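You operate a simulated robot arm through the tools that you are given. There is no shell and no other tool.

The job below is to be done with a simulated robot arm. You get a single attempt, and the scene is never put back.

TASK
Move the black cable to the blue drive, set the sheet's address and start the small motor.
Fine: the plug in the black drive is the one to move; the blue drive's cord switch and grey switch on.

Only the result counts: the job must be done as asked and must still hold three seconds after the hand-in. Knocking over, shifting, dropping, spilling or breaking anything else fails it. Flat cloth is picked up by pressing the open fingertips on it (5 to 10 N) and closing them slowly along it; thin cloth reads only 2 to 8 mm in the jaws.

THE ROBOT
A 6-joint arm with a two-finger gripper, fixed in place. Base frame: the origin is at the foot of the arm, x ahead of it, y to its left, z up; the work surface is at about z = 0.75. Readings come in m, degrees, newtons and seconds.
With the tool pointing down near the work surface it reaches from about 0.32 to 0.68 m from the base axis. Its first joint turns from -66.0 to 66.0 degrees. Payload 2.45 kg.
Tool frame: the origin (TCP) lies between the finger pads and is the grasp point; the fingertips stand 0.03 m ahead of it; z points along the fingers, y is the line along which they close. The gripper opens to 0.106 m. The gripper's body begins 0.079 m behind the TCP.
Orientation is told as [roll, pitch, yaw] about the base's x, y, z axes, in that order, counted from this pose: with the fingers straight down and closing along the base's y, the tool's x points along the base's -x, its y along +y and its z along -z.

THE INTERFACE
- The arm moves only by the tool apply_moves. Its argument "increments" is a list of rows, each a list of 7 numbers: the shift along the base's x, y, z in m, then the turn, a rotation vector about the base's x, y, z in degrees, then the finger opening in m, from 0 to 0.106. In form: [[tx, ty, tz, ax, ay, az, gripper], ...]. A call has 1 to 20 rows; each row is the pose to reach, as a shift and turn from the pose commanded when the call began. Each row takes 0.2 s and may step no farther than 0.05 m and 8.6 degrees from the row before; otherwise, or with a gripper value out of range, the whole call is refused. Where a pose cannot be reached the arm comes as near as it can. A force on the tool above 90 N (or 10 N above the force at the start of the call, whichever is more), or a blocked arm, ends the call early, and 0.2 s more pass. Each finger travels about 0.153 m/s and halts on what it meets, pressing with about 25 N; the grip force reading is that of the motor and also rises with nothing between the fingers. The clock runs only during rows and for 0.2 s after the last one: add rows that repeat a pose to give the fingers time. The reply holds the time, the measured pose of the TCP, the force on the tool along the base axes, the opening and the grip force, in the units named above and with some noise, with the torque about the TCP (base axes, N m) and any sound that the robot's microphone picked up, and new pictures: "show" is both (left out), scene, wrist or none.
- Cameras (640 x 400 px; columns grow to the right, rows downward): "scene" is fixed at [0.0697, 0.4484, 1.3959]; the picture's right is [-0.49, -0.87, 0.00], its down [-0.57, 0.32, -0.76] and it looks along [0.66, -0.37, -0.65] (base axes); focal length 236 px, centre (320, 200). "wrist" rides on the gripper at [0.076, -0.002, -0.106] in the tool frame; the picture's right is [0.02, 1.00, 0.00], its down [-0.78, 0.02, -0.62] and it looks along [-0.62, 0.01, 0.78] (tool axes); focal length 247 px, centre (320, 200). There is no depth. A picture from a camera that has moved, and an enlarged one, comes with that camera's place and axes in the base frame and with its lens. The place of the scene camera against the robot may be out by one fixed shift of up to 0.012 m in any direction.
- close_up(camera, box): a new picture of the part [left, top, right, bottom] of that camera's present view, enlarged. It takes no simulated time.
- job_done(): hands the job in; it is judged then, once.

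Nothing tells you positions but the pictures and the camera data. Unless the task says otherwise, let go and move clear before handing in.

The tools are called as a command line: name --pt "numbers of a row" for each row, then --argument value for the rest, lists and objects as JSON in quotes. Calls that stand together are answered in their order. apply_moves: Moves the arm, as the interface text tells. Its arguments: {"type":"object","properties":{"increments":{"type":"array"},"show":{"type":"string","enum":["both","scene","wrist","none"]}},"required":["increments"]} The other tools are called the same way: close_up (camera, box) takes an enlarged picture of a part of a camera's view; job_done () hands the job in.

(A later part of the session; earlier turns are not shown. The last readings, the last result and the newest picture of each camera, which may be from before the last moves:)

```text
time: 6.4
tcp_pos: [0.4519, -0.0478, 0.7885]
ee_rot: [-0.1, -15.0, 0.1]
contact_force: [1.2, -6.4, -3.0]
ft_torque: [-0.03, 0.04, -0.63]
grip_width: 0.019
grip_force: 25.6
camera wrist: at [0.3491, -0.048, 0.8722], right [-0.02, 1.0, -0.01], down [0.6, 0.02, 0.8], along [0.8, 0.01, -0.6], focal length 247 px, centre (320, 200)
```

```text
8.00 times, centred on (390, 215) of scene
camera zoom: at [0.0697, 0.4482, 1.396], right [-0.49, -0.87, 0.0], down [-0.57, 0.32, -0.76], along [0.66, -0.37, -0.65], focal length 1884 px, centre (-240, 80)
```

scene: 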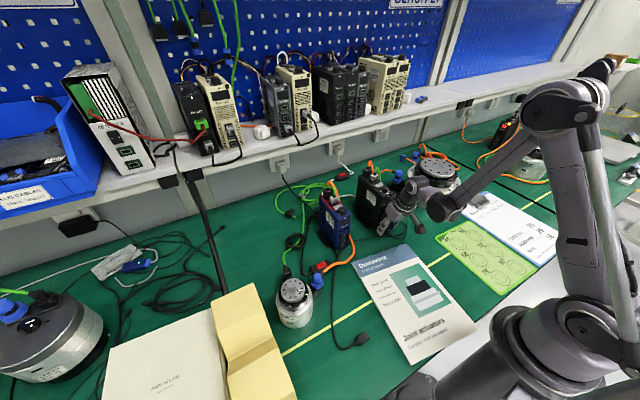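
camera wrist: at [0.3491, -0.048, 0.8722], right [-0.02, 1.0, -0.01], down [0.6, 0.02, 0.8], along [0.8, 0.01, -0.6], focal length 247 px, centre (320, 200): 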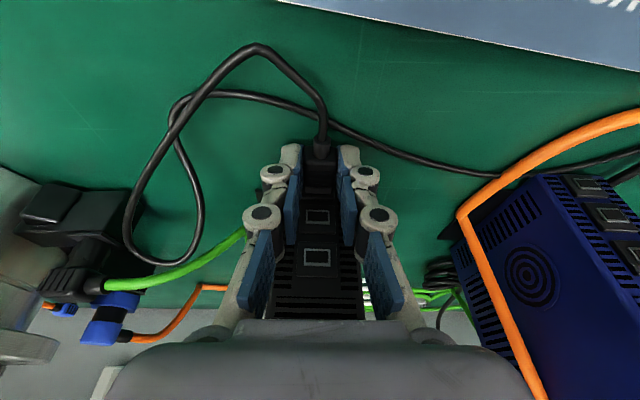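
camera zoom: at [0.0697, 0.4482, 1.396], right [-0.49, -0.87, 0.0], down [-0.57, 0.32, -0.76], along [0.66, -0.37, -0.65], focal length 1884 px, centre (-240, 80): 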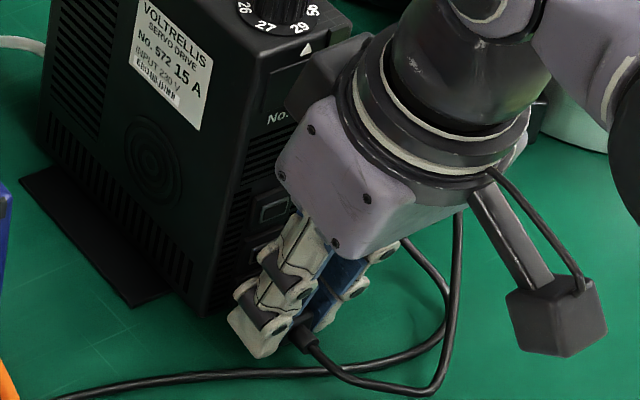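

The plug is gripped (19 mm), and the sideways torque suggests the drive is turned about -2° in yaw. I'll turn the grip to match, then draw the plug straight out toward the robot.

apply_moves --pt "0 -0.0005 0 0 0 -1 0.008" --pt "0 -0.0008 0 0 0 -2 0.008" --pt "0 -0.0008 0 0 0 -2 0.008" --show "none"

```text
time: 7.2
tcp_pos: [0.4517, -0.0471, 0.7883]
ee_rot: [0.1, -15.1, -2.0]
contact_force: [-1.7, -6.5, 5.4]
ft_torque: [-0.06, -0.02, -0.3]
grip_width: 0.0186
grip_force: 25.0
```

The yaw correction halved the torque, so I'll trim a little more and begin pulling out gently.

apply_moves --pt "0 -0.001 0 0 0 -1 0.008" --pt "-0.002 -0.001 0 0 0 -1 0.008" --pt "-0.004 -0.001 0 0 0 -1 0.008" --pt "-0.007 -0.001 0 0 0 -1 0.008" --pt "-0.01 -0.001 0 0 0 -1 0.008" --show "both"

close_up --camera "scene" --box '[360, 190, 420, 240]'

close_up --camera "wrist" --box '[260, 80, 380, 200]'

```text
time: 8.4
tcp_pos: [0.4408, -0.049, 0.7881]
ee_rot: [0.0, -15.2, -3.0]
contact_force: [0.6, 0.0, 0.0]
ft_torque: [0.0, -0.03, 0.03]
grip_width: 0.0183
grip_force: 25.3
camera wrist: at [0.3392, -0.0436, 0.8725], right [0.03, 1.0, 0.0], down [0.59, -0.01, 0.8], along [0.8, -0.03, -0.6], focal length 247 px, centre (320, 200)
```

scene: 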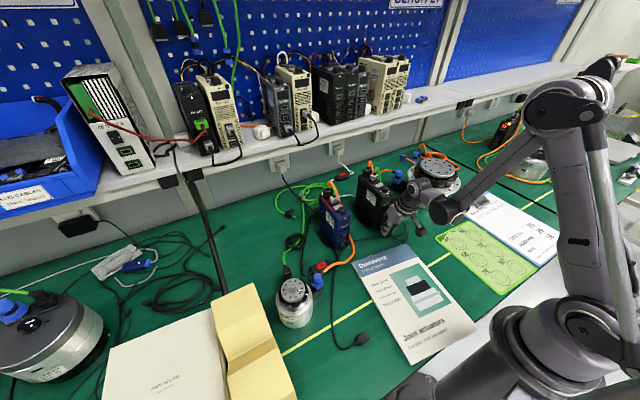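
wrist: 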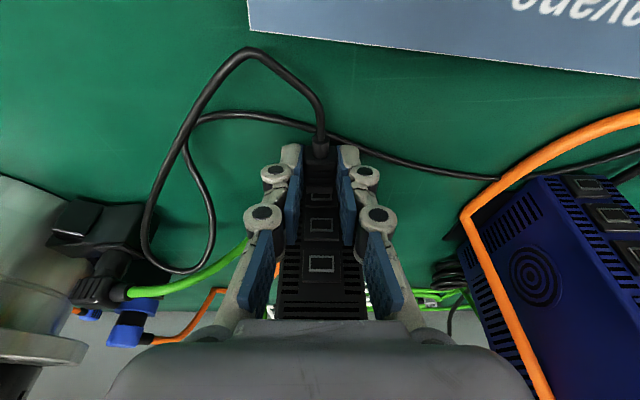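

```text
8.00 times, centred on (390, 215) of scene
camera zoom: at [0.0697, 0.4484, 1.3959], right [-0.49, -0.87, 0.0], down [-0.57, 0.32, -0.76], along [0.66, -0.37, -0.65], focal length 1884 px, centre (-240, 80)
```

zoom: 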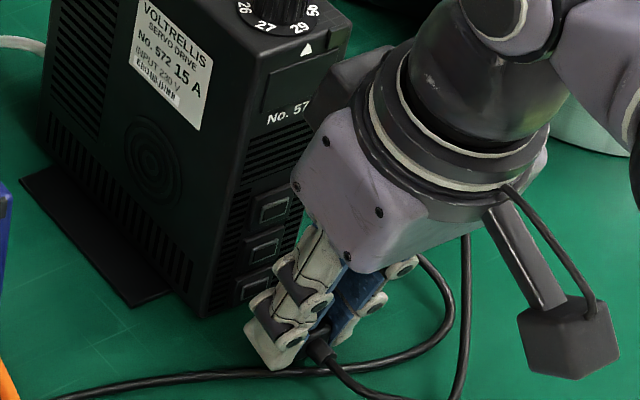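

```text
3.33 times, centred on (320, 140) of wrist
camera zoom: at [0.3392, -0.0436, 0.8725], right [0.03, 1.0, 0.0], down [0.59, -0.01, 0.8], along [0.8, -0.03, -0.6], focal length 823 px, centre (320, 400)
```

zoom: 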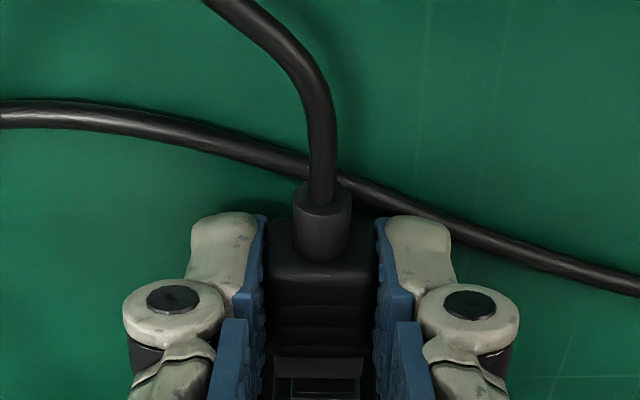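

The plug came free with no residual force. I'll back off, lift it and carry it over in front of the blue drive, then measure the blue ports.

apply_moves --pt "-0.03 0.0 0.005 0 0 0 0.008" --pt "-0.04 0 0.04 0 0 0 0.008" --pt "-0.04 0.02 0.075 0 0 0 0.008" --pt "-0.04 0.06 0.085 0 0 0 0.008" --pt "-0.04 0.1 0.085 0 0 0 0.008" --pt "-0.04 0.14 0.085 0 0 0.5 0.008" --pt "-0.04 0.177 0.085 0 0 1 0.008" --pt "-0.04 0.177 0.085 0 0 1 0.008" --show "both"

close_up --camera "scene" --box '[310, 190, 400, 270]'

close_up --camera "wrist" --box '[240, 60, 400, 180]'

```text
time: 10.2
tcp_pos: [0.4014, 0.13, 0.8738]
ee_rot: [0.1, -14.9, -2.0]
contact_force: [0.5, 1.0, -1.0]
ft_torque: [-0.01, 0.0, 0.02]
grip_width: 0.0186
grip_force: 25.0
camera wrist: at [0.298, 0.1331, 0.9576], right [0.01, 1.0, 0.0], down [0.6, 0.0, 0.8], along [0.8, -0.01, -0.6], focal length 247 px, centre (320, 200)
```

scene: 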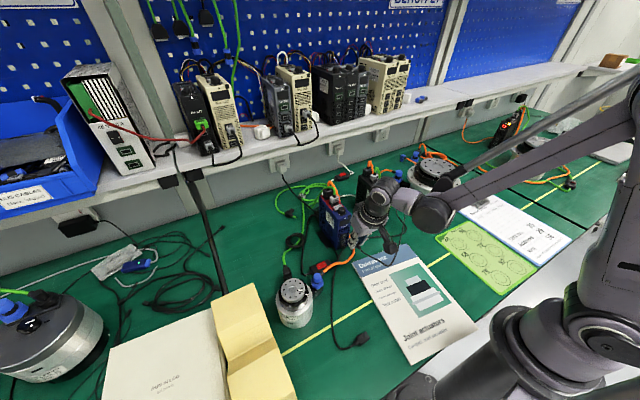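
wrist: 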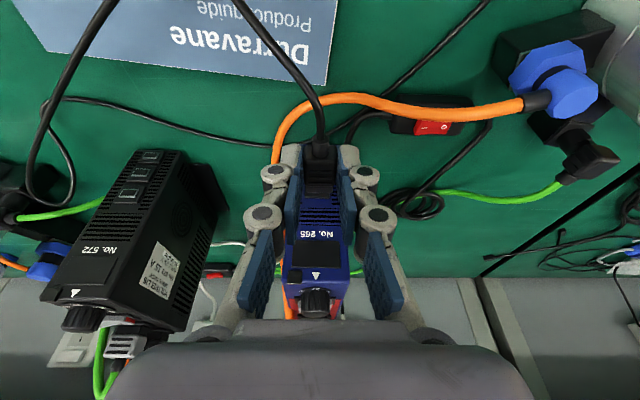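

```text
5.00 times, centred on (355, 230) of scene
camera zoom: at [0.0697, 0.4484, 1.3959], right [-0.49, -0.87, 0.0], down [-0.57, 0.32, -0.76], along [0.66, -0.37, -0.65], focal length 1177 px, centre (145, 50)
```

zoom: 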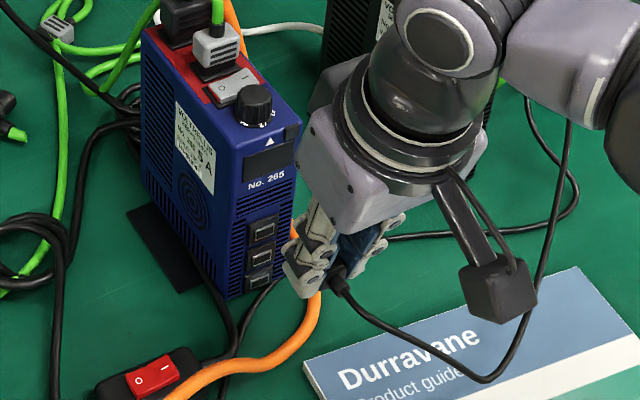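

```text
3.33 times, centred on (320, 120) of wrist
camera zoom: at [0.298, 0.1331, 0.9576], right [0.01, 1.0, 0.0], down [0.6, 0.0, 0.8], along [0.8, -0.01, -0.6], focal length 823 px, centre (320, 467)
```

zoom: 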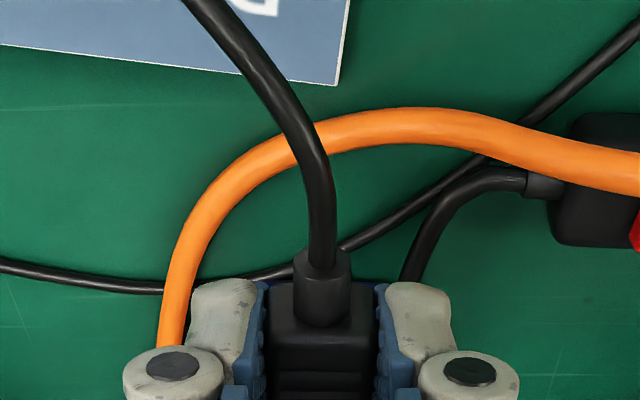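

The gripper hides the blue ports from here, so I'll shift about 7 cm toward -y to get a clear measuring view of the blue front face.

apply_moves --pt "0 -0.04 0.0 0 0 0 0.008" --pt "0 -0.08 0.0 0 0 0 0.008" --pt "0 -0.08 0.0 0 0 0 0.008" --show "wrist"

close_up --camera "wrist" --box '[370, 100, 490, 220]'

```text
time: 11.0
tcp_pos: [0.4016, 0.05, 0.8744]
ee_rot: [0.1, -15.1, -2.0]
contact_force: [1.2, 0.6, 0.2]
ft_torque: [0.0, 0.02, 0.01]
grip_width: 0.0186
grip_force: 25.1
camera wrist: at [0.2991, 0.0526, 0.9586], right [0.01, 1.0, 0.0], down [0.59, 0.0, 0.8], along [0.8, -0.01, -0.59], focal length 247 px, centre (320, 200)
```

wrist: 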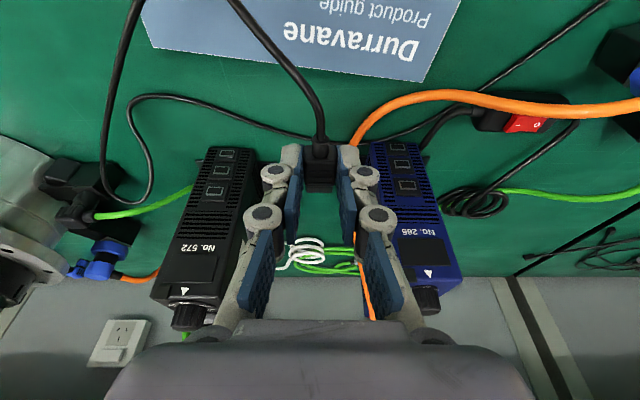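

```text
3.33 times, centred on (430, 160) of wrist
camera zoom: at [0.2991, 0.0526, 0.9586], right [0.01, 1.0, 0.0], down [0.59, 0.0, 0.8], along [0.8, -0.01, -0.59], focal length 823 px, centre (-47, 333)
```

zoom: 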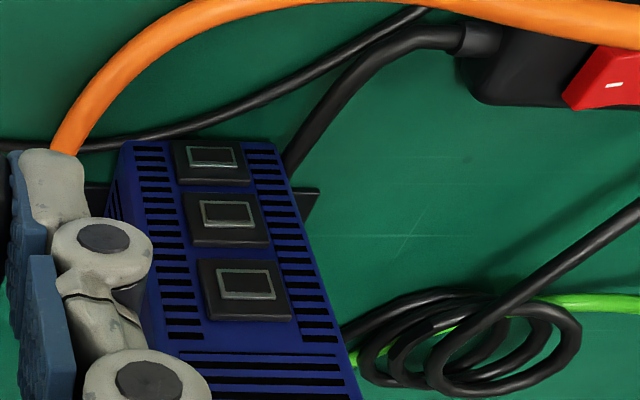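

The two views agree on the blue ports: x ≈ 0.475, y ≈ 0.131, z ≈ 0.761 / 0.786 / 0.8115, with about -0.5° yaw. The middle port keeps the fingers clear of the cords on the bench, so I'll line up in front of it.

apply_moves --pt "0 0.04 0 0 0 0.7 0.008" --pt "0 0.0815 0 0 0 1.5 0.008" --pt "0 0.0815 -0.035 0 0 1.5 0.008" --pt "0.005 0.0815 -0.066 0 0 1.5 0.008" --pt "0.022 0.0815 -0.066 0 0 1.5 0.008" --pt "0.022 0.0815 -0.066 0 0 1.5 0.008" --show "both"

close_up --camera "scene" --box '[315, 210, 375, 260]'

close_up --camera "wrist" --box '[260, 120, 380, 240]'

```text
time: 12.4
tcp_pos: [0.4236, 0.1315, 0.8069]
ee_rot: [0.0, -14.9, -0.4]
contact_force: [-0.2, -0.4, 0.5]
ft_torque: [0.01, 0.03, -0.01]
grip_width: 0.0185
grip_force: 25.6
camera wrist: at [0.3217, 0.131, 0.8914], right [-0.01, 1.0, 0.0], down [0.6, 0.01, 0.8], along [0.8, 0.01, -0.6], focal length 247 px, centre (320, 200)
```

scene: 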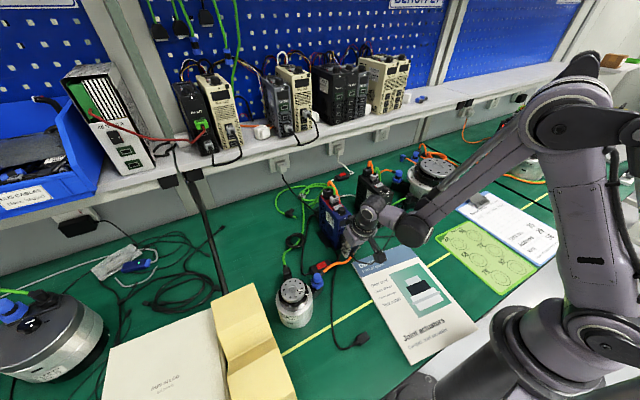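
wrist: 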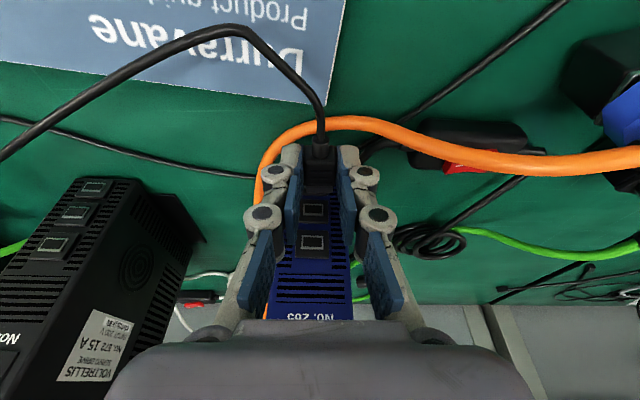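

```text
8.00 times, centred on (345, 235) of scene
camera zoom: at [0.0697, 0.4484, 1.3959], right [-0.49, -0.87, 0.0], down [-0.57, 0.32, -0.76], along [0.66, -0.37, -0.65], focal length 1884 px, centre (120, -80)
```

zoom: 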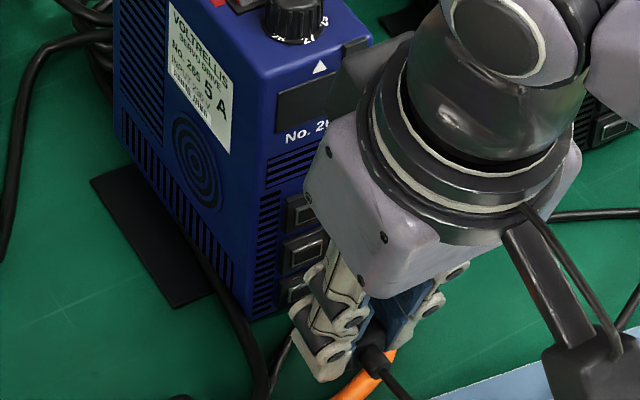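

```text
3.33 times, centred on (320, 180) of wrist
camera zoom: at [0.3217, 0.131, 0.8914], right [-0.01, 1.0, 0.0], down [0.6, 0.01, 0.8], along [0.8, 0.01, -0.6], focal length 823 px, centre (320, 267)
```

zoom: 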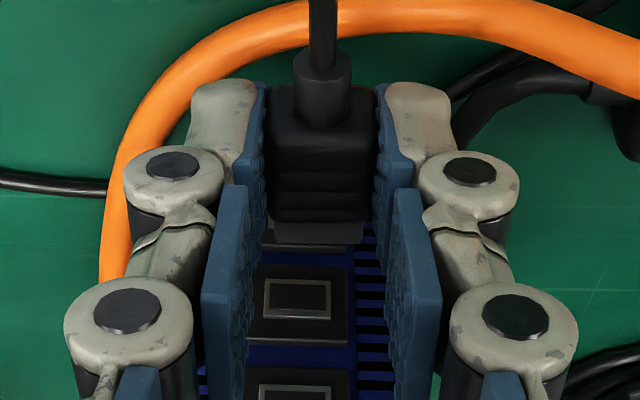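

Close up, the middle port sits about 4 mm toward -y of the plug axis and slightly higher. I'll correct y, z and yaw, then creep to just outside the mouth and compare with the view I had when the plug left the black drive.

apply_moves --pt "0 -0.004 0.0015 0 0 -0.5 0.008" --pt "0.008 -0.004 0.0015 0 0 -0.5 0.008" --pt "0.0145 -0.004 0.0015 0 0 -0.5 0.008" --pt "0.0145 -0.004 0.0015 0 0 -0.5 0.008" --show "wrist"

close_up --camera "wrist" --box '[260, 80, 380, 200]'

close_up --camera "wrist" --box '[280, 150, 360, 260]'

close_up --camera "scene" --box '[335, 220, 365, 250]'

```text
time: 13.4
tcp_pos: [0.4396, 0.1261, 0.8087]
ee_rot: [0.1, -15.1, -1.1]
contact_force: [0.6, -0.7, -0.7]
ft_torque: [-0.01, 0.0, 0.02]
grip_width: 0.0185
grip_force: 25.3
camera wrist: at [0.3364, 0.1273, 0.8928], right [0.0, 1.0, 0.0], down [0.6, 0.01, 0.8], along [0.8, 0.0, -0.6], focal length 247 px, centre (320, 200)
```

wrist: 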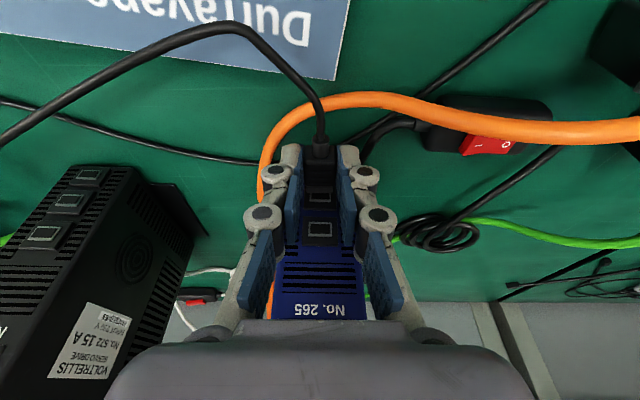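

```text
3.33 times, centred on (320, 140) of wrist
camera zoom: at [0.3364, 0.1273, 0.8928], right [0.0, 1.0, 0.0], down [0.6, 0.01, 0.8], along [0.8, 0.0, -0.6], focal length 823 px, centre (320, 400)
```

zoom: 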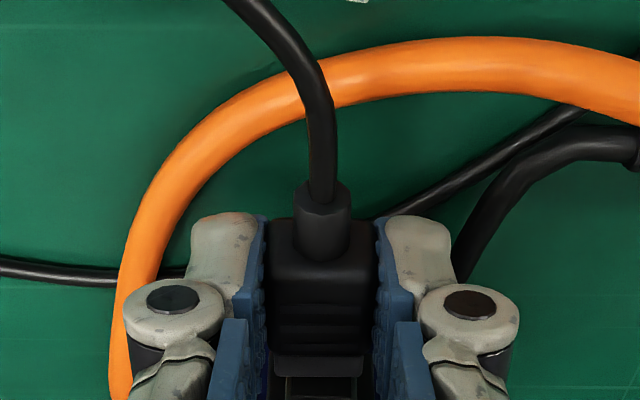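

```text
3.64 times, centred on (320, 205) of wrist
camera zoom: at [0.3364, 0.1273, 0.8928], right [0.0, 1.0, 0.0], down [0.6, 0.01, 0.8], along [0.8, 0.0, -0.6], focal length 898 px, centre (320, 182)
```

zoom: 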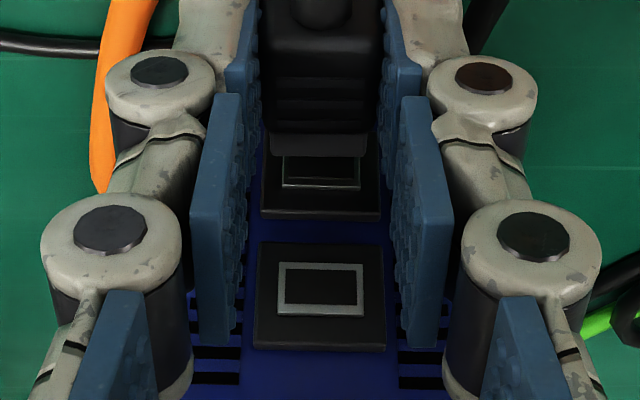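

```text
13.33 times, centred on (350, 235) of scene
camera zoom: at [0.0697, 0.4484, 1.3959], right [-0.49, -0.87, 0.0], down [-0.57, 0.32, -0.76], along [0.66, -0.37, -0.65], focal length 3140 px, centre (-80, -267)
```

zoom: 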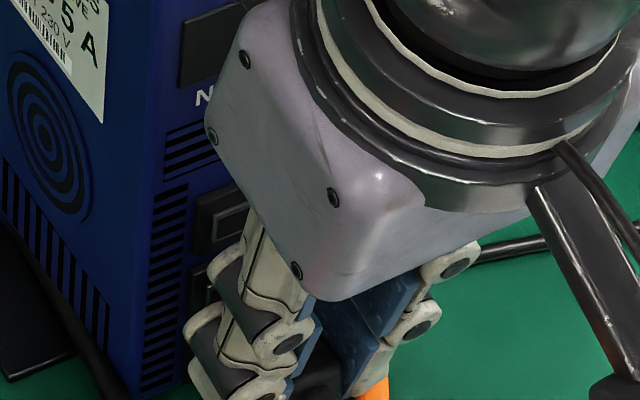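

The plug now lines up with the middle port, and the view matches the one from the black drive's port at the same distance. I'll push it in slowly while watching the force.

apply_moves --pt "0.003 0 0.0003 0 0 0 0.008" --pt "0.005 0 0.0003 0 0 0 0.008" --pt "0.007 0 0.0003 0 0 0 0.008" --pt "0.009 0 0.0003 0 0 0 0.008" --show "wrist"

close_up --camera "wrist" --box '[280, 130, 360, 240]'

```text
time: 14.4
tcp_pos: [0.4467, 0.127, 0.8083]
ee_rot: [0.1, -15.0, -1.1]
contact_force: [-10.7, 0.2, 1.7]
ft_torque: [-0.01, 0.23, -0.09]
grip_width: 0.0186
grip_force: 25.1
camera wrist: at [0.3446, 0.1279, 0.8933], right [0.0, 1.0, 0.0], down [0.6, 0.01, 0.8], along [0.8, 0.0, -0.6], focal length 247 px, centre (320, 200)
```

wrist: 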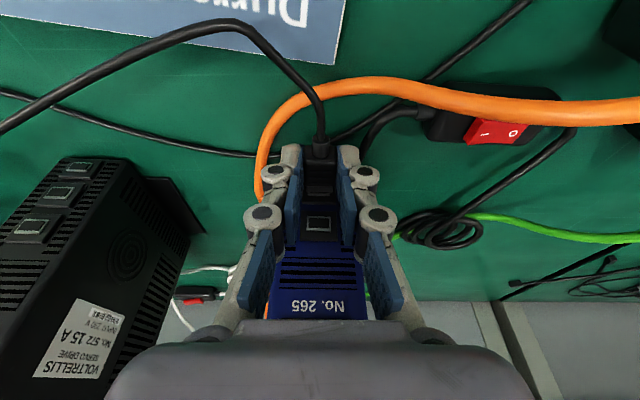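

```text
3.64 times, centred on (320, 185) of wrist
camera zoom: at [0.3446, 0.1279, 0.8933], right [0.0, 1.0, 0.0], down [0.6, 0.01, 0.8], along [0.8, 0.0, -0.6], focal length 898 px, centre (320, 254)
```

zoom: 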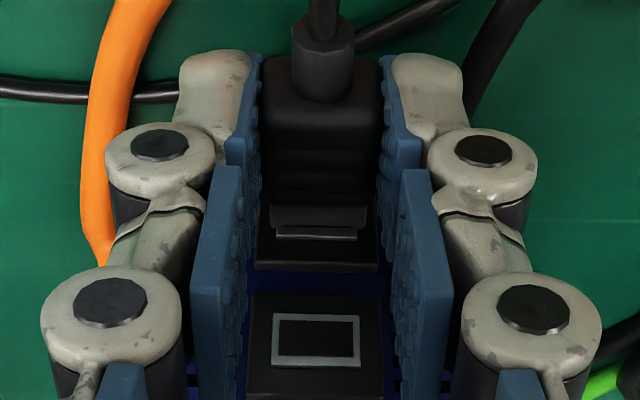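

There is 10 N of resistance with about 4 mm left to go. Nothing has shifted sideways, so I'll keep going in 1 mm steps.

apply_moves --pt "0.001 0 0 0 0 0 0.008" --pt "0.002 0 0 0 0 0 0.008" --show "wrist"

close_up --camera "wrist" --box '[280, 130, 360, 240]'

close_up --camera "scene" --box '[310, 190, 400, 270]'

```text
time: 15.0
tcp_pos: [0.4486, 0.1265, 0.8101]
ee_rot: [0.0, -15.0, -1.0]
contact_force: [-10.9, -0.2, 3.1]
ft_torque: [-0.08, 0.2, -0.07]
grip_width: 0.0184
grip_force: 24.9
camera wrist: at [0.3466, 0.1279, 0.8929], right [0.0, 1.0, 0.0], down [0.6, 0.01, 0.8], along [0.8, 0.0, -0.6], focal length 247 px, centre (320, 200)
```

wrist: 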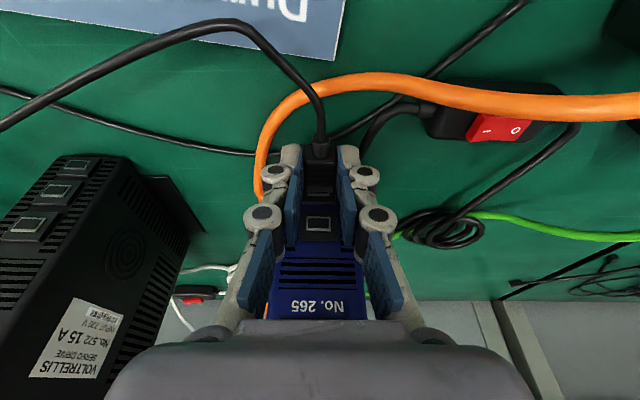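

```text
3.64 times, centred on (320, 185) of wrist
camera zoom: at [0.3466, 0.1279, 0.8929], right [0.0, 1.0, 0.0], down [0.6, 0.01, 0.8], along [0.8, 0.0, -0.6], focal length 898 px, centre (320, 254)
```

zoom: 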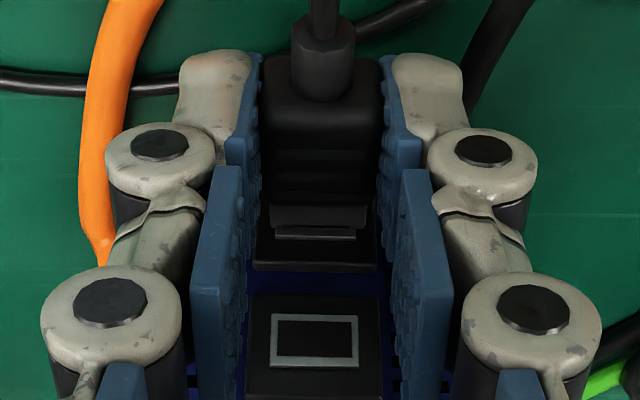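

```text
5.00 times, centred on (355, 230) of scene
camera zoom: at [0.0694, 0.4484, 1.396], right [-0.49, -0.87, 0.0], down [-0.57, 0.32, -0.76], along [0.66, -0.37, -0.65], focal length 1177 px, centre (145, 50)
```

zoom: 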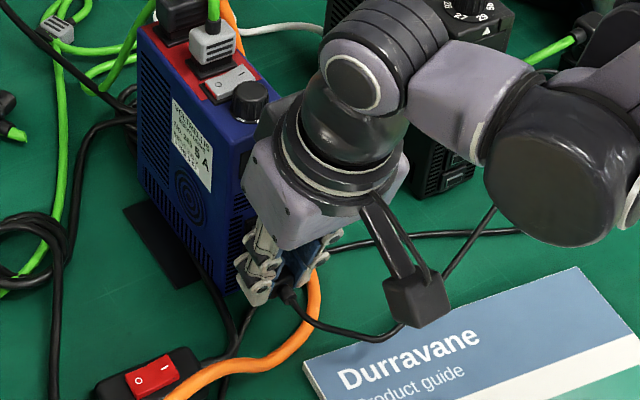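

The drive is giving way slightly (about 3 mm) instead of the plug entering, so the tip must be catching on the rim. I'll back off at once, raise about 1.2 mm, trim y, and try again with light force.

apply_moves --pt "-0.002 0 0 0 0 0 0.008" --pt "-0.004 -0.0005 0.001 0 0 0 0.008" --pt "-0.004 -0.0006 0.0012 0 0 0 0.008" --pt "-0.002 -0.0006 0.0012 0 0 0 0.008" --pt "-0.001 -0.0006 0.0012 0 0 0 0.008" --show "wrist"

close_up --camera "wrist" --box '[290, 150, 350, 230]'

close_up --camera "scene" --box '[310, 190, 400, 270]'

```text
time: 16.2
tcp_pos: [0.4472, 0.1264, 0.8107]
ee_rot: [0.0, -15.1, -1.0]
contact_force: [0.4, 0.9, 0.0]
ft_torque: [-0.01, 0.03, -0.04]
grip_width: 0.0183
grip_force: 25.1
camera wrist: at [0.3457, 0.127, 0.8945], right [0.0, 1.0, 0.0], down [0.6, 0.01, 0.8], along [0.8, 0.0, -0.6], focal length 247 px, centre (320, 200)
```

wrist: 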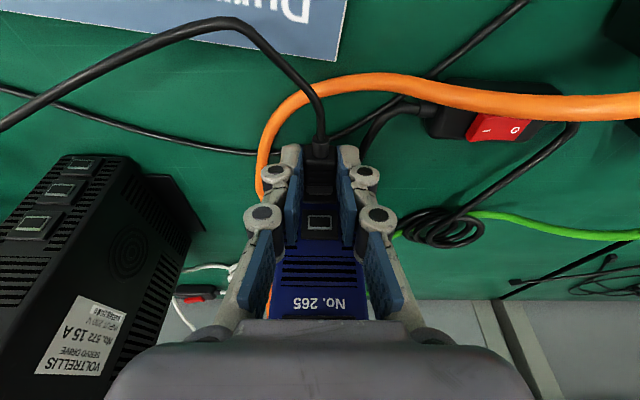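

```text
5.00 times, centred on (320, 190) of wrist
camera zoom: at [0.3457, 0.127, 0.8945], right [0.0, 1.0, 0.0], down [0.6, 0.01, 0.8], along [0.8, 0.0, -0.6], focal length 1235 px, centre (320, 250)
```

zoom: 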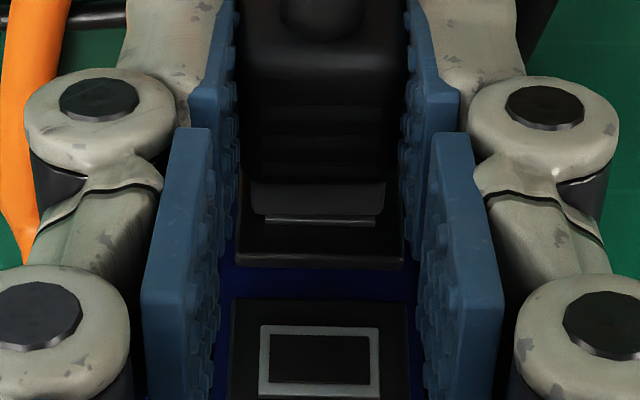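

```text
5.00 times, centred on (355, 230) of scene
camera zoom: at [0.0697, 0.4484, 1.3959], right [-0.49, -0.87, 0.0], down [-0.57, 0.32, -0.76], along [0.66, -0.37, -0.65], focal length 1177 px, centre (145, 50)
```

zoom: 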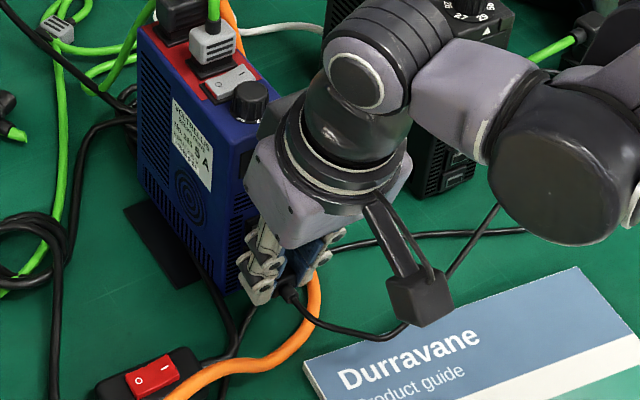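

No contact yet at the raised height. I'll push forward in small steps and watch the force.

apply_moves --pt "0.001 0 0 0 0 0 0.008" --pt "0.0015 0 0 0 0 0 0.008" --show "none"

```text
time: 16.8
tcp_pos: [0.4495, 0.1252, 0.8105]
ee_rot: [0.1, -14.9, -1.1]
contact_force: [-6.4, 0.1, -1.2]
ft_torque: [0.02, 0.21, -0.05]
grip_width: 0.0184
grip_force: 25.1
```

Contact is back at 6 N. I'll hold this light push and sweep upward in small steps to feel for the opening.

apply_moves --pt "0 0 0.0006 0 0 0 0.008" --show "none"

close_up --camera "wrist" --box '[290, 150, 350, 230]'

```text
time: 17.2
tcp_pos: [0.4493, 0.1254, 0.8114]
ee_rot: [0.0, -15.0, -1.0]
contact_force: [-6.3, -0.5, -1.2]
ft_torque: [0.02, 0.18, -0.08]
grip_width: 0.0185
grip_force: 25.2
```

```text
5.00 times, centred on (320, 190) of wrist
camera zoom: at [0.347, 0.1271, 0.8951], right [0.0, 1.0, 0.0], down [0.6, 0.01, 0.8], along [0.8, 0.0, -0.6], focal length 1235 px, centre (320, 250)
```

zoom: 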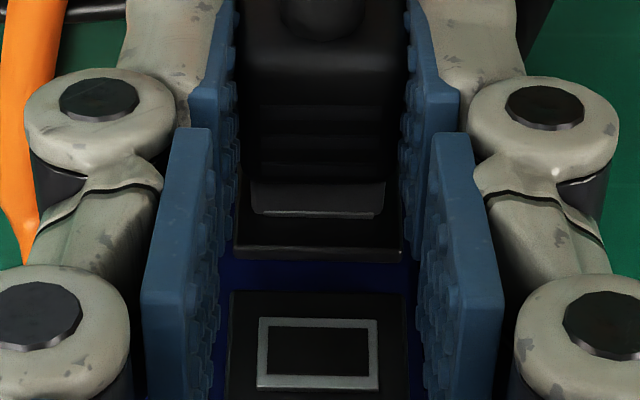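

The vertical reaction flipped sign between the two heights, so the opening should be about 1 mm below where I am now. I'll back off slightly, lower, and push again.

apply_moves --pt "-0.002 0 -0.0005 0 0 0 0.008" --pt "-0.002 0 -0.0011 0 0 0 0.008" --pt "-0.001 0 -0.0011 0 0 0 0.008" --pt "0 0 -0.0011 0 0 0 0.008" --pt "0.0005 0 -0.0011 0 0 0 0.008" --show "none"

close_up --camera "wrist" --box '[290, 150, 350, 230]'

```text
time: 18.4
tcp_pos: [0.4483, 0.1256, 0.8085]
ee_rot: [0.1, -15.0, -1.1]
contact_force: [-7.7, 0.6, 1.0]
ft_torque: [-0.02, 0.12, -0.07]
grip_width: 0.0182
grip_force: 25.0
```

```text
5.00 times, centred on (320, 190) of wrist
camera zoom: at [0.3472, 0.1267, 0.8937], right [0.0, 1.0, 0.0], down [0.6, 0.01, 0.8], along [0.8, 0.0, -0.6], focal length 1235 px, centre (320, 250)
```

zoom: 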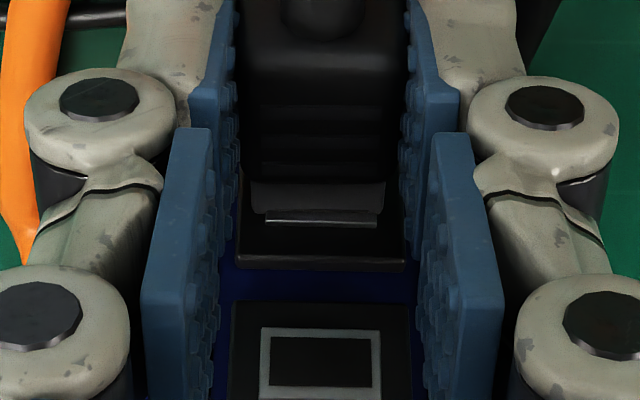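

Still on the rim. The black drive's now-empty port is visible from here, so I'll measure it to recalibrate how the plug sits relative to my grip.

close_up --camera "wrist" --box '[0, 140, 120, 240]'

close_up --camera "wrist" --box '[300, 180, 340, 240]'

close_up --camera "scene" --box '[365, 195, 395, 235]'

```text
4.00 times, centred on (60, 190) of wrist
camera zoom: at [0.3472, 0.1267, 0.8937], right [0.0, 1.0, 0.0], down [0.6, 0.01, 0.8], along [0.8, 0.0, -0.6], focal length 988 px, centre (1360, 240)
```

zoom: 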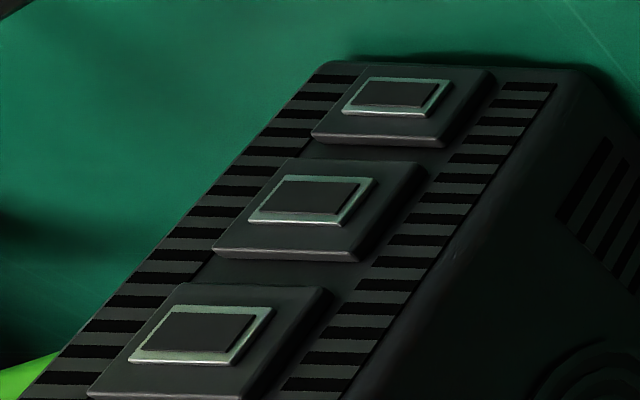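

```text
6.67 times, centred on (320, 210) of wrist
camera zoom: at [0.3472, 0.1267, 0.8937], right [0.0, 1.0, 0.0], down [0.6, 0.01, 0.8], along [0.8, 0.0, -0.6], focal length 1646 px, centre (320, 133)
```

zoom: 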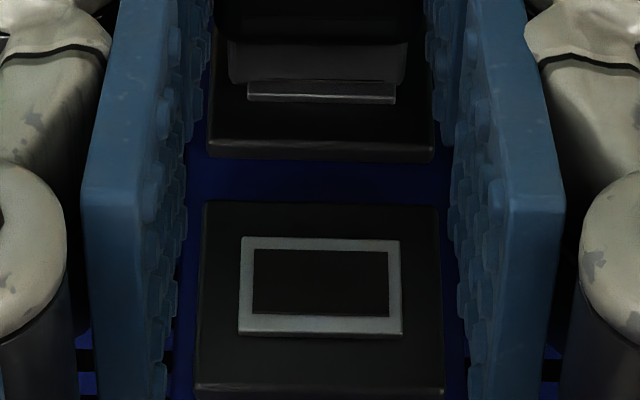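

```text
10.00 times, centred on (380, 215) of scene
camera zoom: at [0.0695, 0.4484, 1.3959], right [-0.49, -0.87, 0.0], down [-0.57, 0.32, -0.76], along [0.66, -0.37, -0.65], focal length 2355 px, centre (-280, 50)
```

zoom: 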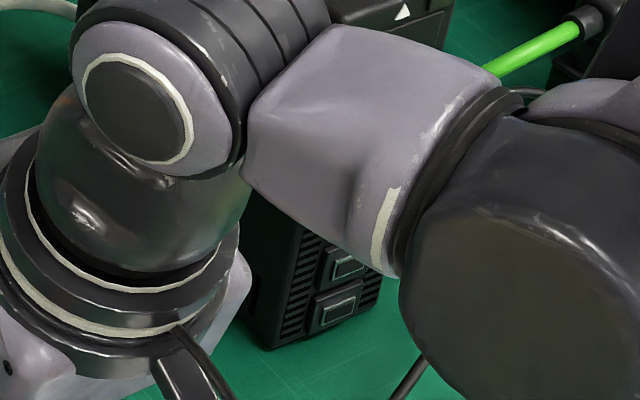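

My calibration says I'm within about a millimetre vertically and 0.4 mm in y. I'll trim y and then search with light contact, one small height at a time.

apply_moves --pt "-0.0015 0.0004 0 0 0 0 0.008" --pt "-0.0015 0.0004 -0.0006 0 0 0 0.008" --pt "-0.0005 0.0004 -0.0006 0 0 0 0.008" --pt "0 0.0004 -0.0006 0 0 0 0.008" --show "none"

```text
time: 19.4
tcp_pos: [0.4496, 0.1257, 0.8099]
ee_rot: [0.1, -14.9, -1.1]
contact_force: [-9.6, -1.1, 2.0]
ft_torque: [0.0, 0.19, -0.08]
grip_width: 0.0189
grip_force: 25.1
```

apply_moves --pt "-0.0015 0 0.0006 0 0 0 0.008" --pt "-0.0015 0 0.001 0 0 0 0.008" --pt "-0.0005 0 0.001 0 0 0 0.008" --pt "0 0 0.001 0 0 0 0.008" --show "none"

```text
time: 20.4
tcp_pos: [0.4485, 0.1261, 0.8095]
ee_rot: [0.0, -14.9, -1.0]
contact_force: [-5.9, 2.7, 0.5]
ft_torque: [0.06, 0.08, 0.0]
grip_width: 0.0186
grip_force: 24.7
```

The reaction changed character at this height. Checking the picture.

close_up --camera "wrist" --box '[300, 180, 340, 240]'

close_up --camera "wrist" --box '[290, 150, 350, 230]'

```text
6.67 times, centred on (320, 210) of wrist
camera zoom: at [0.3473, 0.1269, 0.8942], right [0.0, 1.0, 0.0], down [0.6, 0.01, 0.8], along [0.8, 0.0, -0.6], focal length 1646 px, centre (320, 133)
```

zoom: 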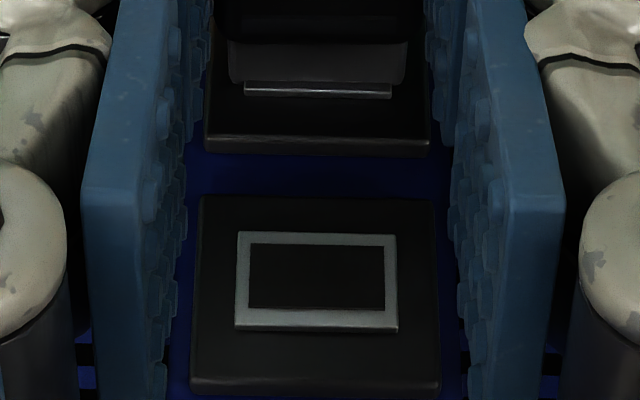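

```text
5.00 times, centred on (320, 190) of wrist
camera zoom: at [0.3473, 0.1269, 0.8942], right [0.0, 1.0, 0.0], down [0.6, 0.01, 0.8], along [0.8, 0.0, -0.6], focal length 1235 px, centre (320, 250)
```

zoom: 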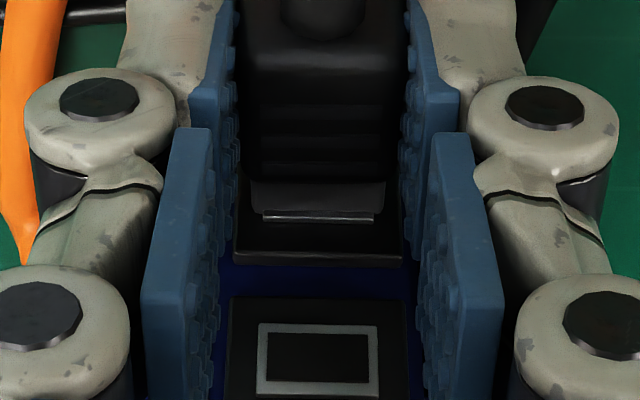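

Laterally it's now dead centre. I'll try a further 1 mm push at this height.

apply_moves --pt "0.0005 0 0 0 0 0 0.008" --pt "0.001 0 0 0 0 0 0.008" --show "none"

close_up --camera "wrist" --box '[300, 180, 340, 240]'

```text
time: 21.0
tcp_pos: [0.4502, 0.1255, 0.8088]
ee_rot: [0.1, -15.0, -1.0]
contact_force: [-9.7, 0.2, 1.5]
ft_torque: [0.01, 0.17, -0.07]
grip_width: 0.0184
grip_force: 24.6
```

```text
6.67 times, centred on (320, 210) of wrist
camera zoom: at [0.3488, 0.1268, 0.8939], right [0.0, 1.0, -0.01], down [0.6, 0.01, 0.8], along [0.8, 0.0, -0.6], focal length 1646 px, centre (320, 133)
```

zoom: 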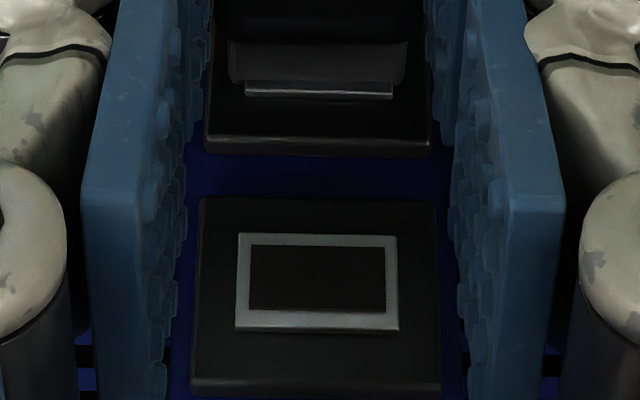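

Still blocked without relative motion. The cable's other loose plug lies in view, so I'll study its nose shape to understand how it enters the port.

close_up --camera "scene" --box '[340, 328, 375, 352]'

close_up --camera "scene" --box '[300, 190, 380, 260]'

```text
16.00 times, centred on (358, 340) of scene
camera zoom: at [0.0694, 0.4484, 1.396], right [-0.49, -0.87, 0.0], down [-0.57, 0.32, -0.76], along [0.66, -0.37, -0.65], focal length 3768 px, centre (-280, -2040)
```

zoom: 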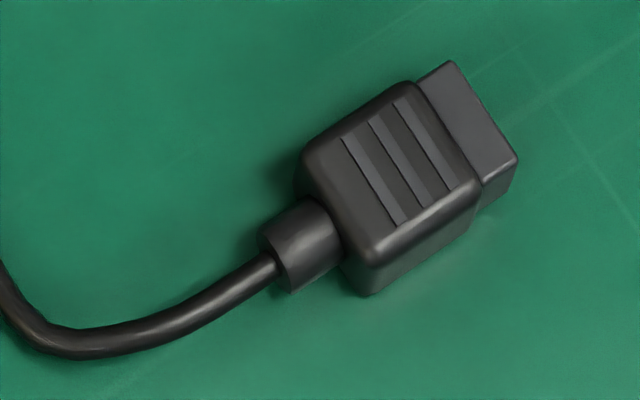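

```text
5.71 times, centred on (340, 225) of scene
camera zoom: at [0.0694, 0.4484, 1.396], right [-0.49, -0.87, 0.0], down [-0.57, 0.32, -0.76], along [0.66, -0.37, -0.65], focal length 1346 px, centre (206, 57)
```

zoom: 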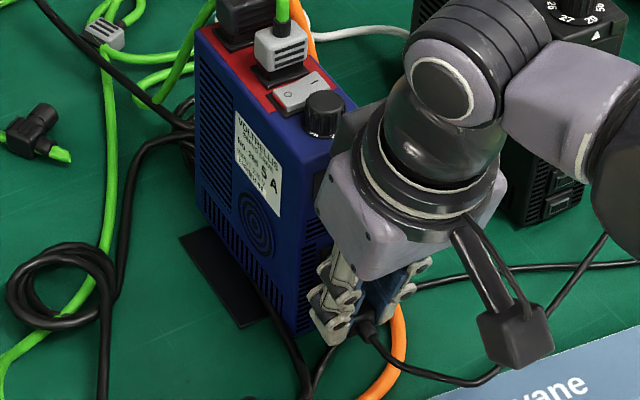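

The plug's nose is a short box that sits over the port's raised frame, so the sliver of frame I see above it means the plug is about 2.5 mm too low. I'll back off, raise it 2.4 mm and try again.

apply_moves --pt "-0.002 0 0 0 0 0 0.008" --pt "-0.0035 0 0.0015 0 0 0 0.008" --pt "-0.0035 0 0.0024 0 0 0 0.008" --pt "-0.002 0 0.0024 0 0 0 0.008" --pt "-0.0008 0 0.0024 0 0 0 0.008" --show "none"

close_up --camera "wrist" --box '[300, 180, 340, 240]'

```text
time: 22.2
tcp_pos: [0.4524, 0.1251, 0.8114]
ee_rot: [0.1, -15.1, -1.0]
contact_force: [0.3, -1.2, -0.4]
ft_torque: [-0.02, 0.01, -0.01]
grip_width: 0.0184
grip_force: 25.2
```

```text
6.67 times, centred on (320, 210) of wrist
camera zoom: at [0.3481, 0.1277, 0.8967], right [0.0, 1.0, 0.0], down [0.6, 0.01, 0.8], along [0.8, 0.0, -0.6], focal length 1646 px, centre (320, 133)
```

zoom: 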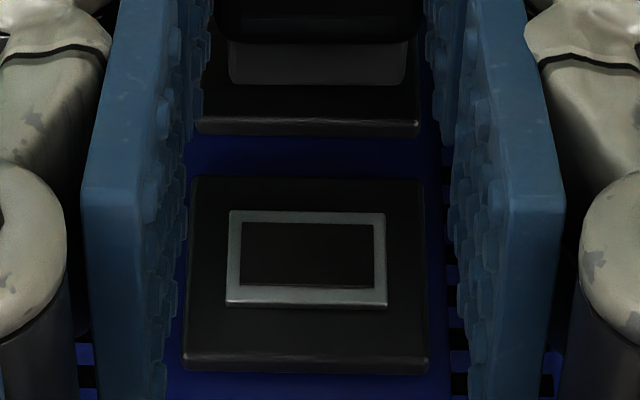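

The frame is now fully covered by the plug nose; the port sits about 1 mm toward -y, so I'll correct that and push.

apply_moves --pt "0 -0.001 0 0 0 0 0.008" --pt "0.0005 -0.001 0 0 0 0 0.008" --pt "0.0012 -0.001 0 0 0 0 0.008" --show "none"

close_up --camera "wrist" --box '[300, 180, 340, 240]'

```text
time: 23.0
tcp_pos: [0.4524, 0.126, 0.813]
ee_rot: [0.1, -15.0, -1.1]
contact_force: [-8.2, 1.2, 1.4]
ft_torque: [0.06, 0.13, 0.01]
grip_width: 0.0183
grip_force: 24.7
```

```text
6.67 times, centred on (320, 210) of wrist
camera zoom: at [0.3492, 0.1265, 0.8973], right [0.0, 1.0, 0.0], down [0.6, 0.01, 0.8], along [0.8, 0.0, -0.6], focal length 1646 px, centre (320, 133)
```

zoom: 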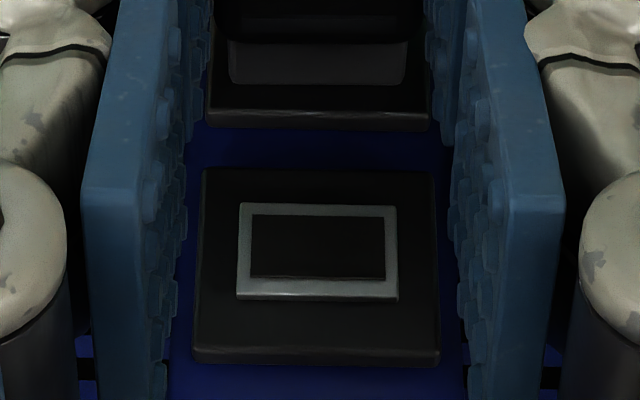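

Contact again, now with the nose covering the frame. I'll test whether it has seated by drawing back slightly and reading the force.

apply_moves --pt "-0.0008 0 0 0 0 0 0.008" --pt "-0.0016 0 0 0 0 0 0.008" --show "none"

close_up --camera "wrist" --box '[300, 180, 340, 240]'

```text
time: 23.6
tcp_pos: [0.4511, 0.1256, 0.8124]
ee_rot: [0.0, -15.2, -0.9]
contact_force: [-0.2, -0.1, 0.8]
ft_torque: [0.01, 0.01, -0.05]
grip_width: 0.0185
grip_force: 25.4
```

```text
6.67 times, centred on (320, 210) of wrist
camera zoom: at [0.3485, 0.1262, 0.8966], right [0.0, 1.0, -0.01], down [0.59, 0.01, 0.8], along [0.8, 0.0, -0.59], focal length 1646 px, centre (320, 133)
```

zoom: 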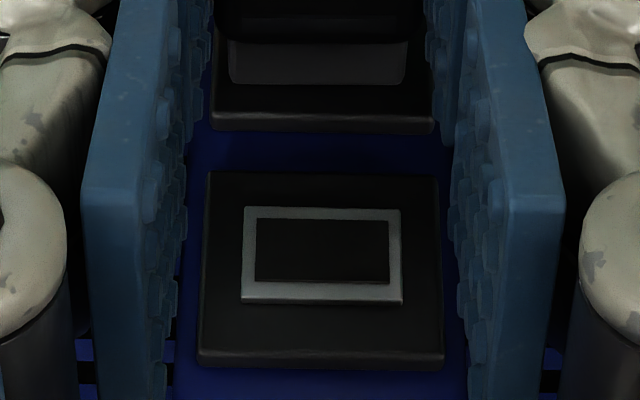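

Not latched yet: it is resting on the frame edge with about 2 mm left, and the fit must be tight. I'll press lightly (about 6 N) and sweep vertically in 0.2 mm steps so that it can drop over the frame.

apply_moves --pt "0.0005 0.0003 -0.0007 0 0 -0.2 0.008" --pt "0.0012 0.0003 -0.0007 0 0 -0.2 0.008" --pt "0.0012 0.0003 -0.0005 0 0 -0.2 0.008" --pt "0.0012 0.0003 -0.0003 0 0 -0.2 0.008" --pt "0.0012 0.0003 -0.0001 0 0 -0.2 0.008" --pt "0.0012 0.0003 0.0001 0 0 -0.2 0.008" --pt "0.0012 0.0003 0.0003 0 0 -0.2 0.008" --pt "0.0012 0.0003 0.0005 0 0 -0.2 0.008" --show "none"

close_up --camera "wrist" --box '[300, 180, 340, 240]'

```text
time: 25.4
tcp_pos: [0.4516, 0.1257, 0.8121]
ee_rot: [0.0, -15.0, -1.2]
contact_force: [-0.6, 0.6, -0.2]
ft_torque: [0.01, 0.04, -0.06]
grip_width: 0.0186
grip_force: 25.1
```

```text
6.67 times, centred on (320, 210) of wrist
camera zoom: at [0.349, 0.1275, 0.8969], right [0.0, 1.0, 0.0], down [0.6, 0.0, 0.8], along [0.8, 0.0, -0.6], focal length 1646 px, centre (320, 133)
```

zoom: 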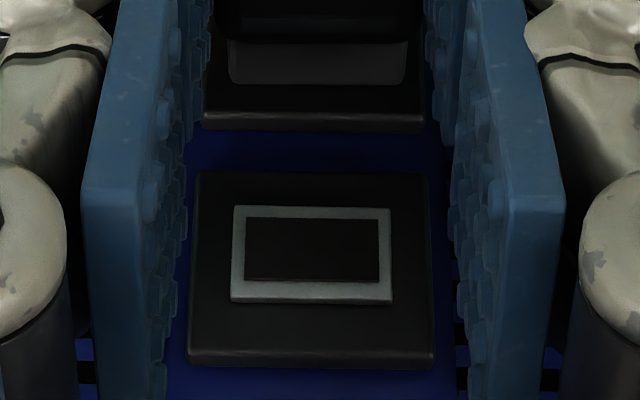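

The force has dropped away to nearly zero after the sweep. I'll advance another millimetre and read again.

apply_moves --pt "0.0006 -0.0005 0 0 0 0 0.008" --pt "0.0012 -0.0005 0 0 0 0 0.008" --show "none"

close_up --camera "wrist" --box '[300, 180, 340, 240]'

```text
time: 26.0
tcp_pos: [0.4516, 0.1265, 0.8142]
ee_rot: [0.0, -14.9, -1.2]
contact_force: [-8.1, 2.3, 1.7]
ft_torque: [0.06, 0.15, 0.0]
grip_width: 0.0185
grip_force: 25.0
```

```text
6.67 times, centred on (320, 210) of wrist
camera zoom: at [0.3493, 0.1271, 0.8974], right [0.0, 1.0, 0.0], down [0.6, 0.0, 0.8], along [0.8, 0.0, -0.6], focal length 1646 px, centre (320, 133)
```

zoom: 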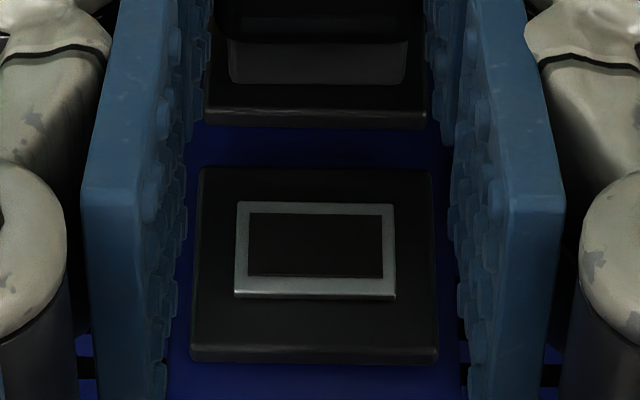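

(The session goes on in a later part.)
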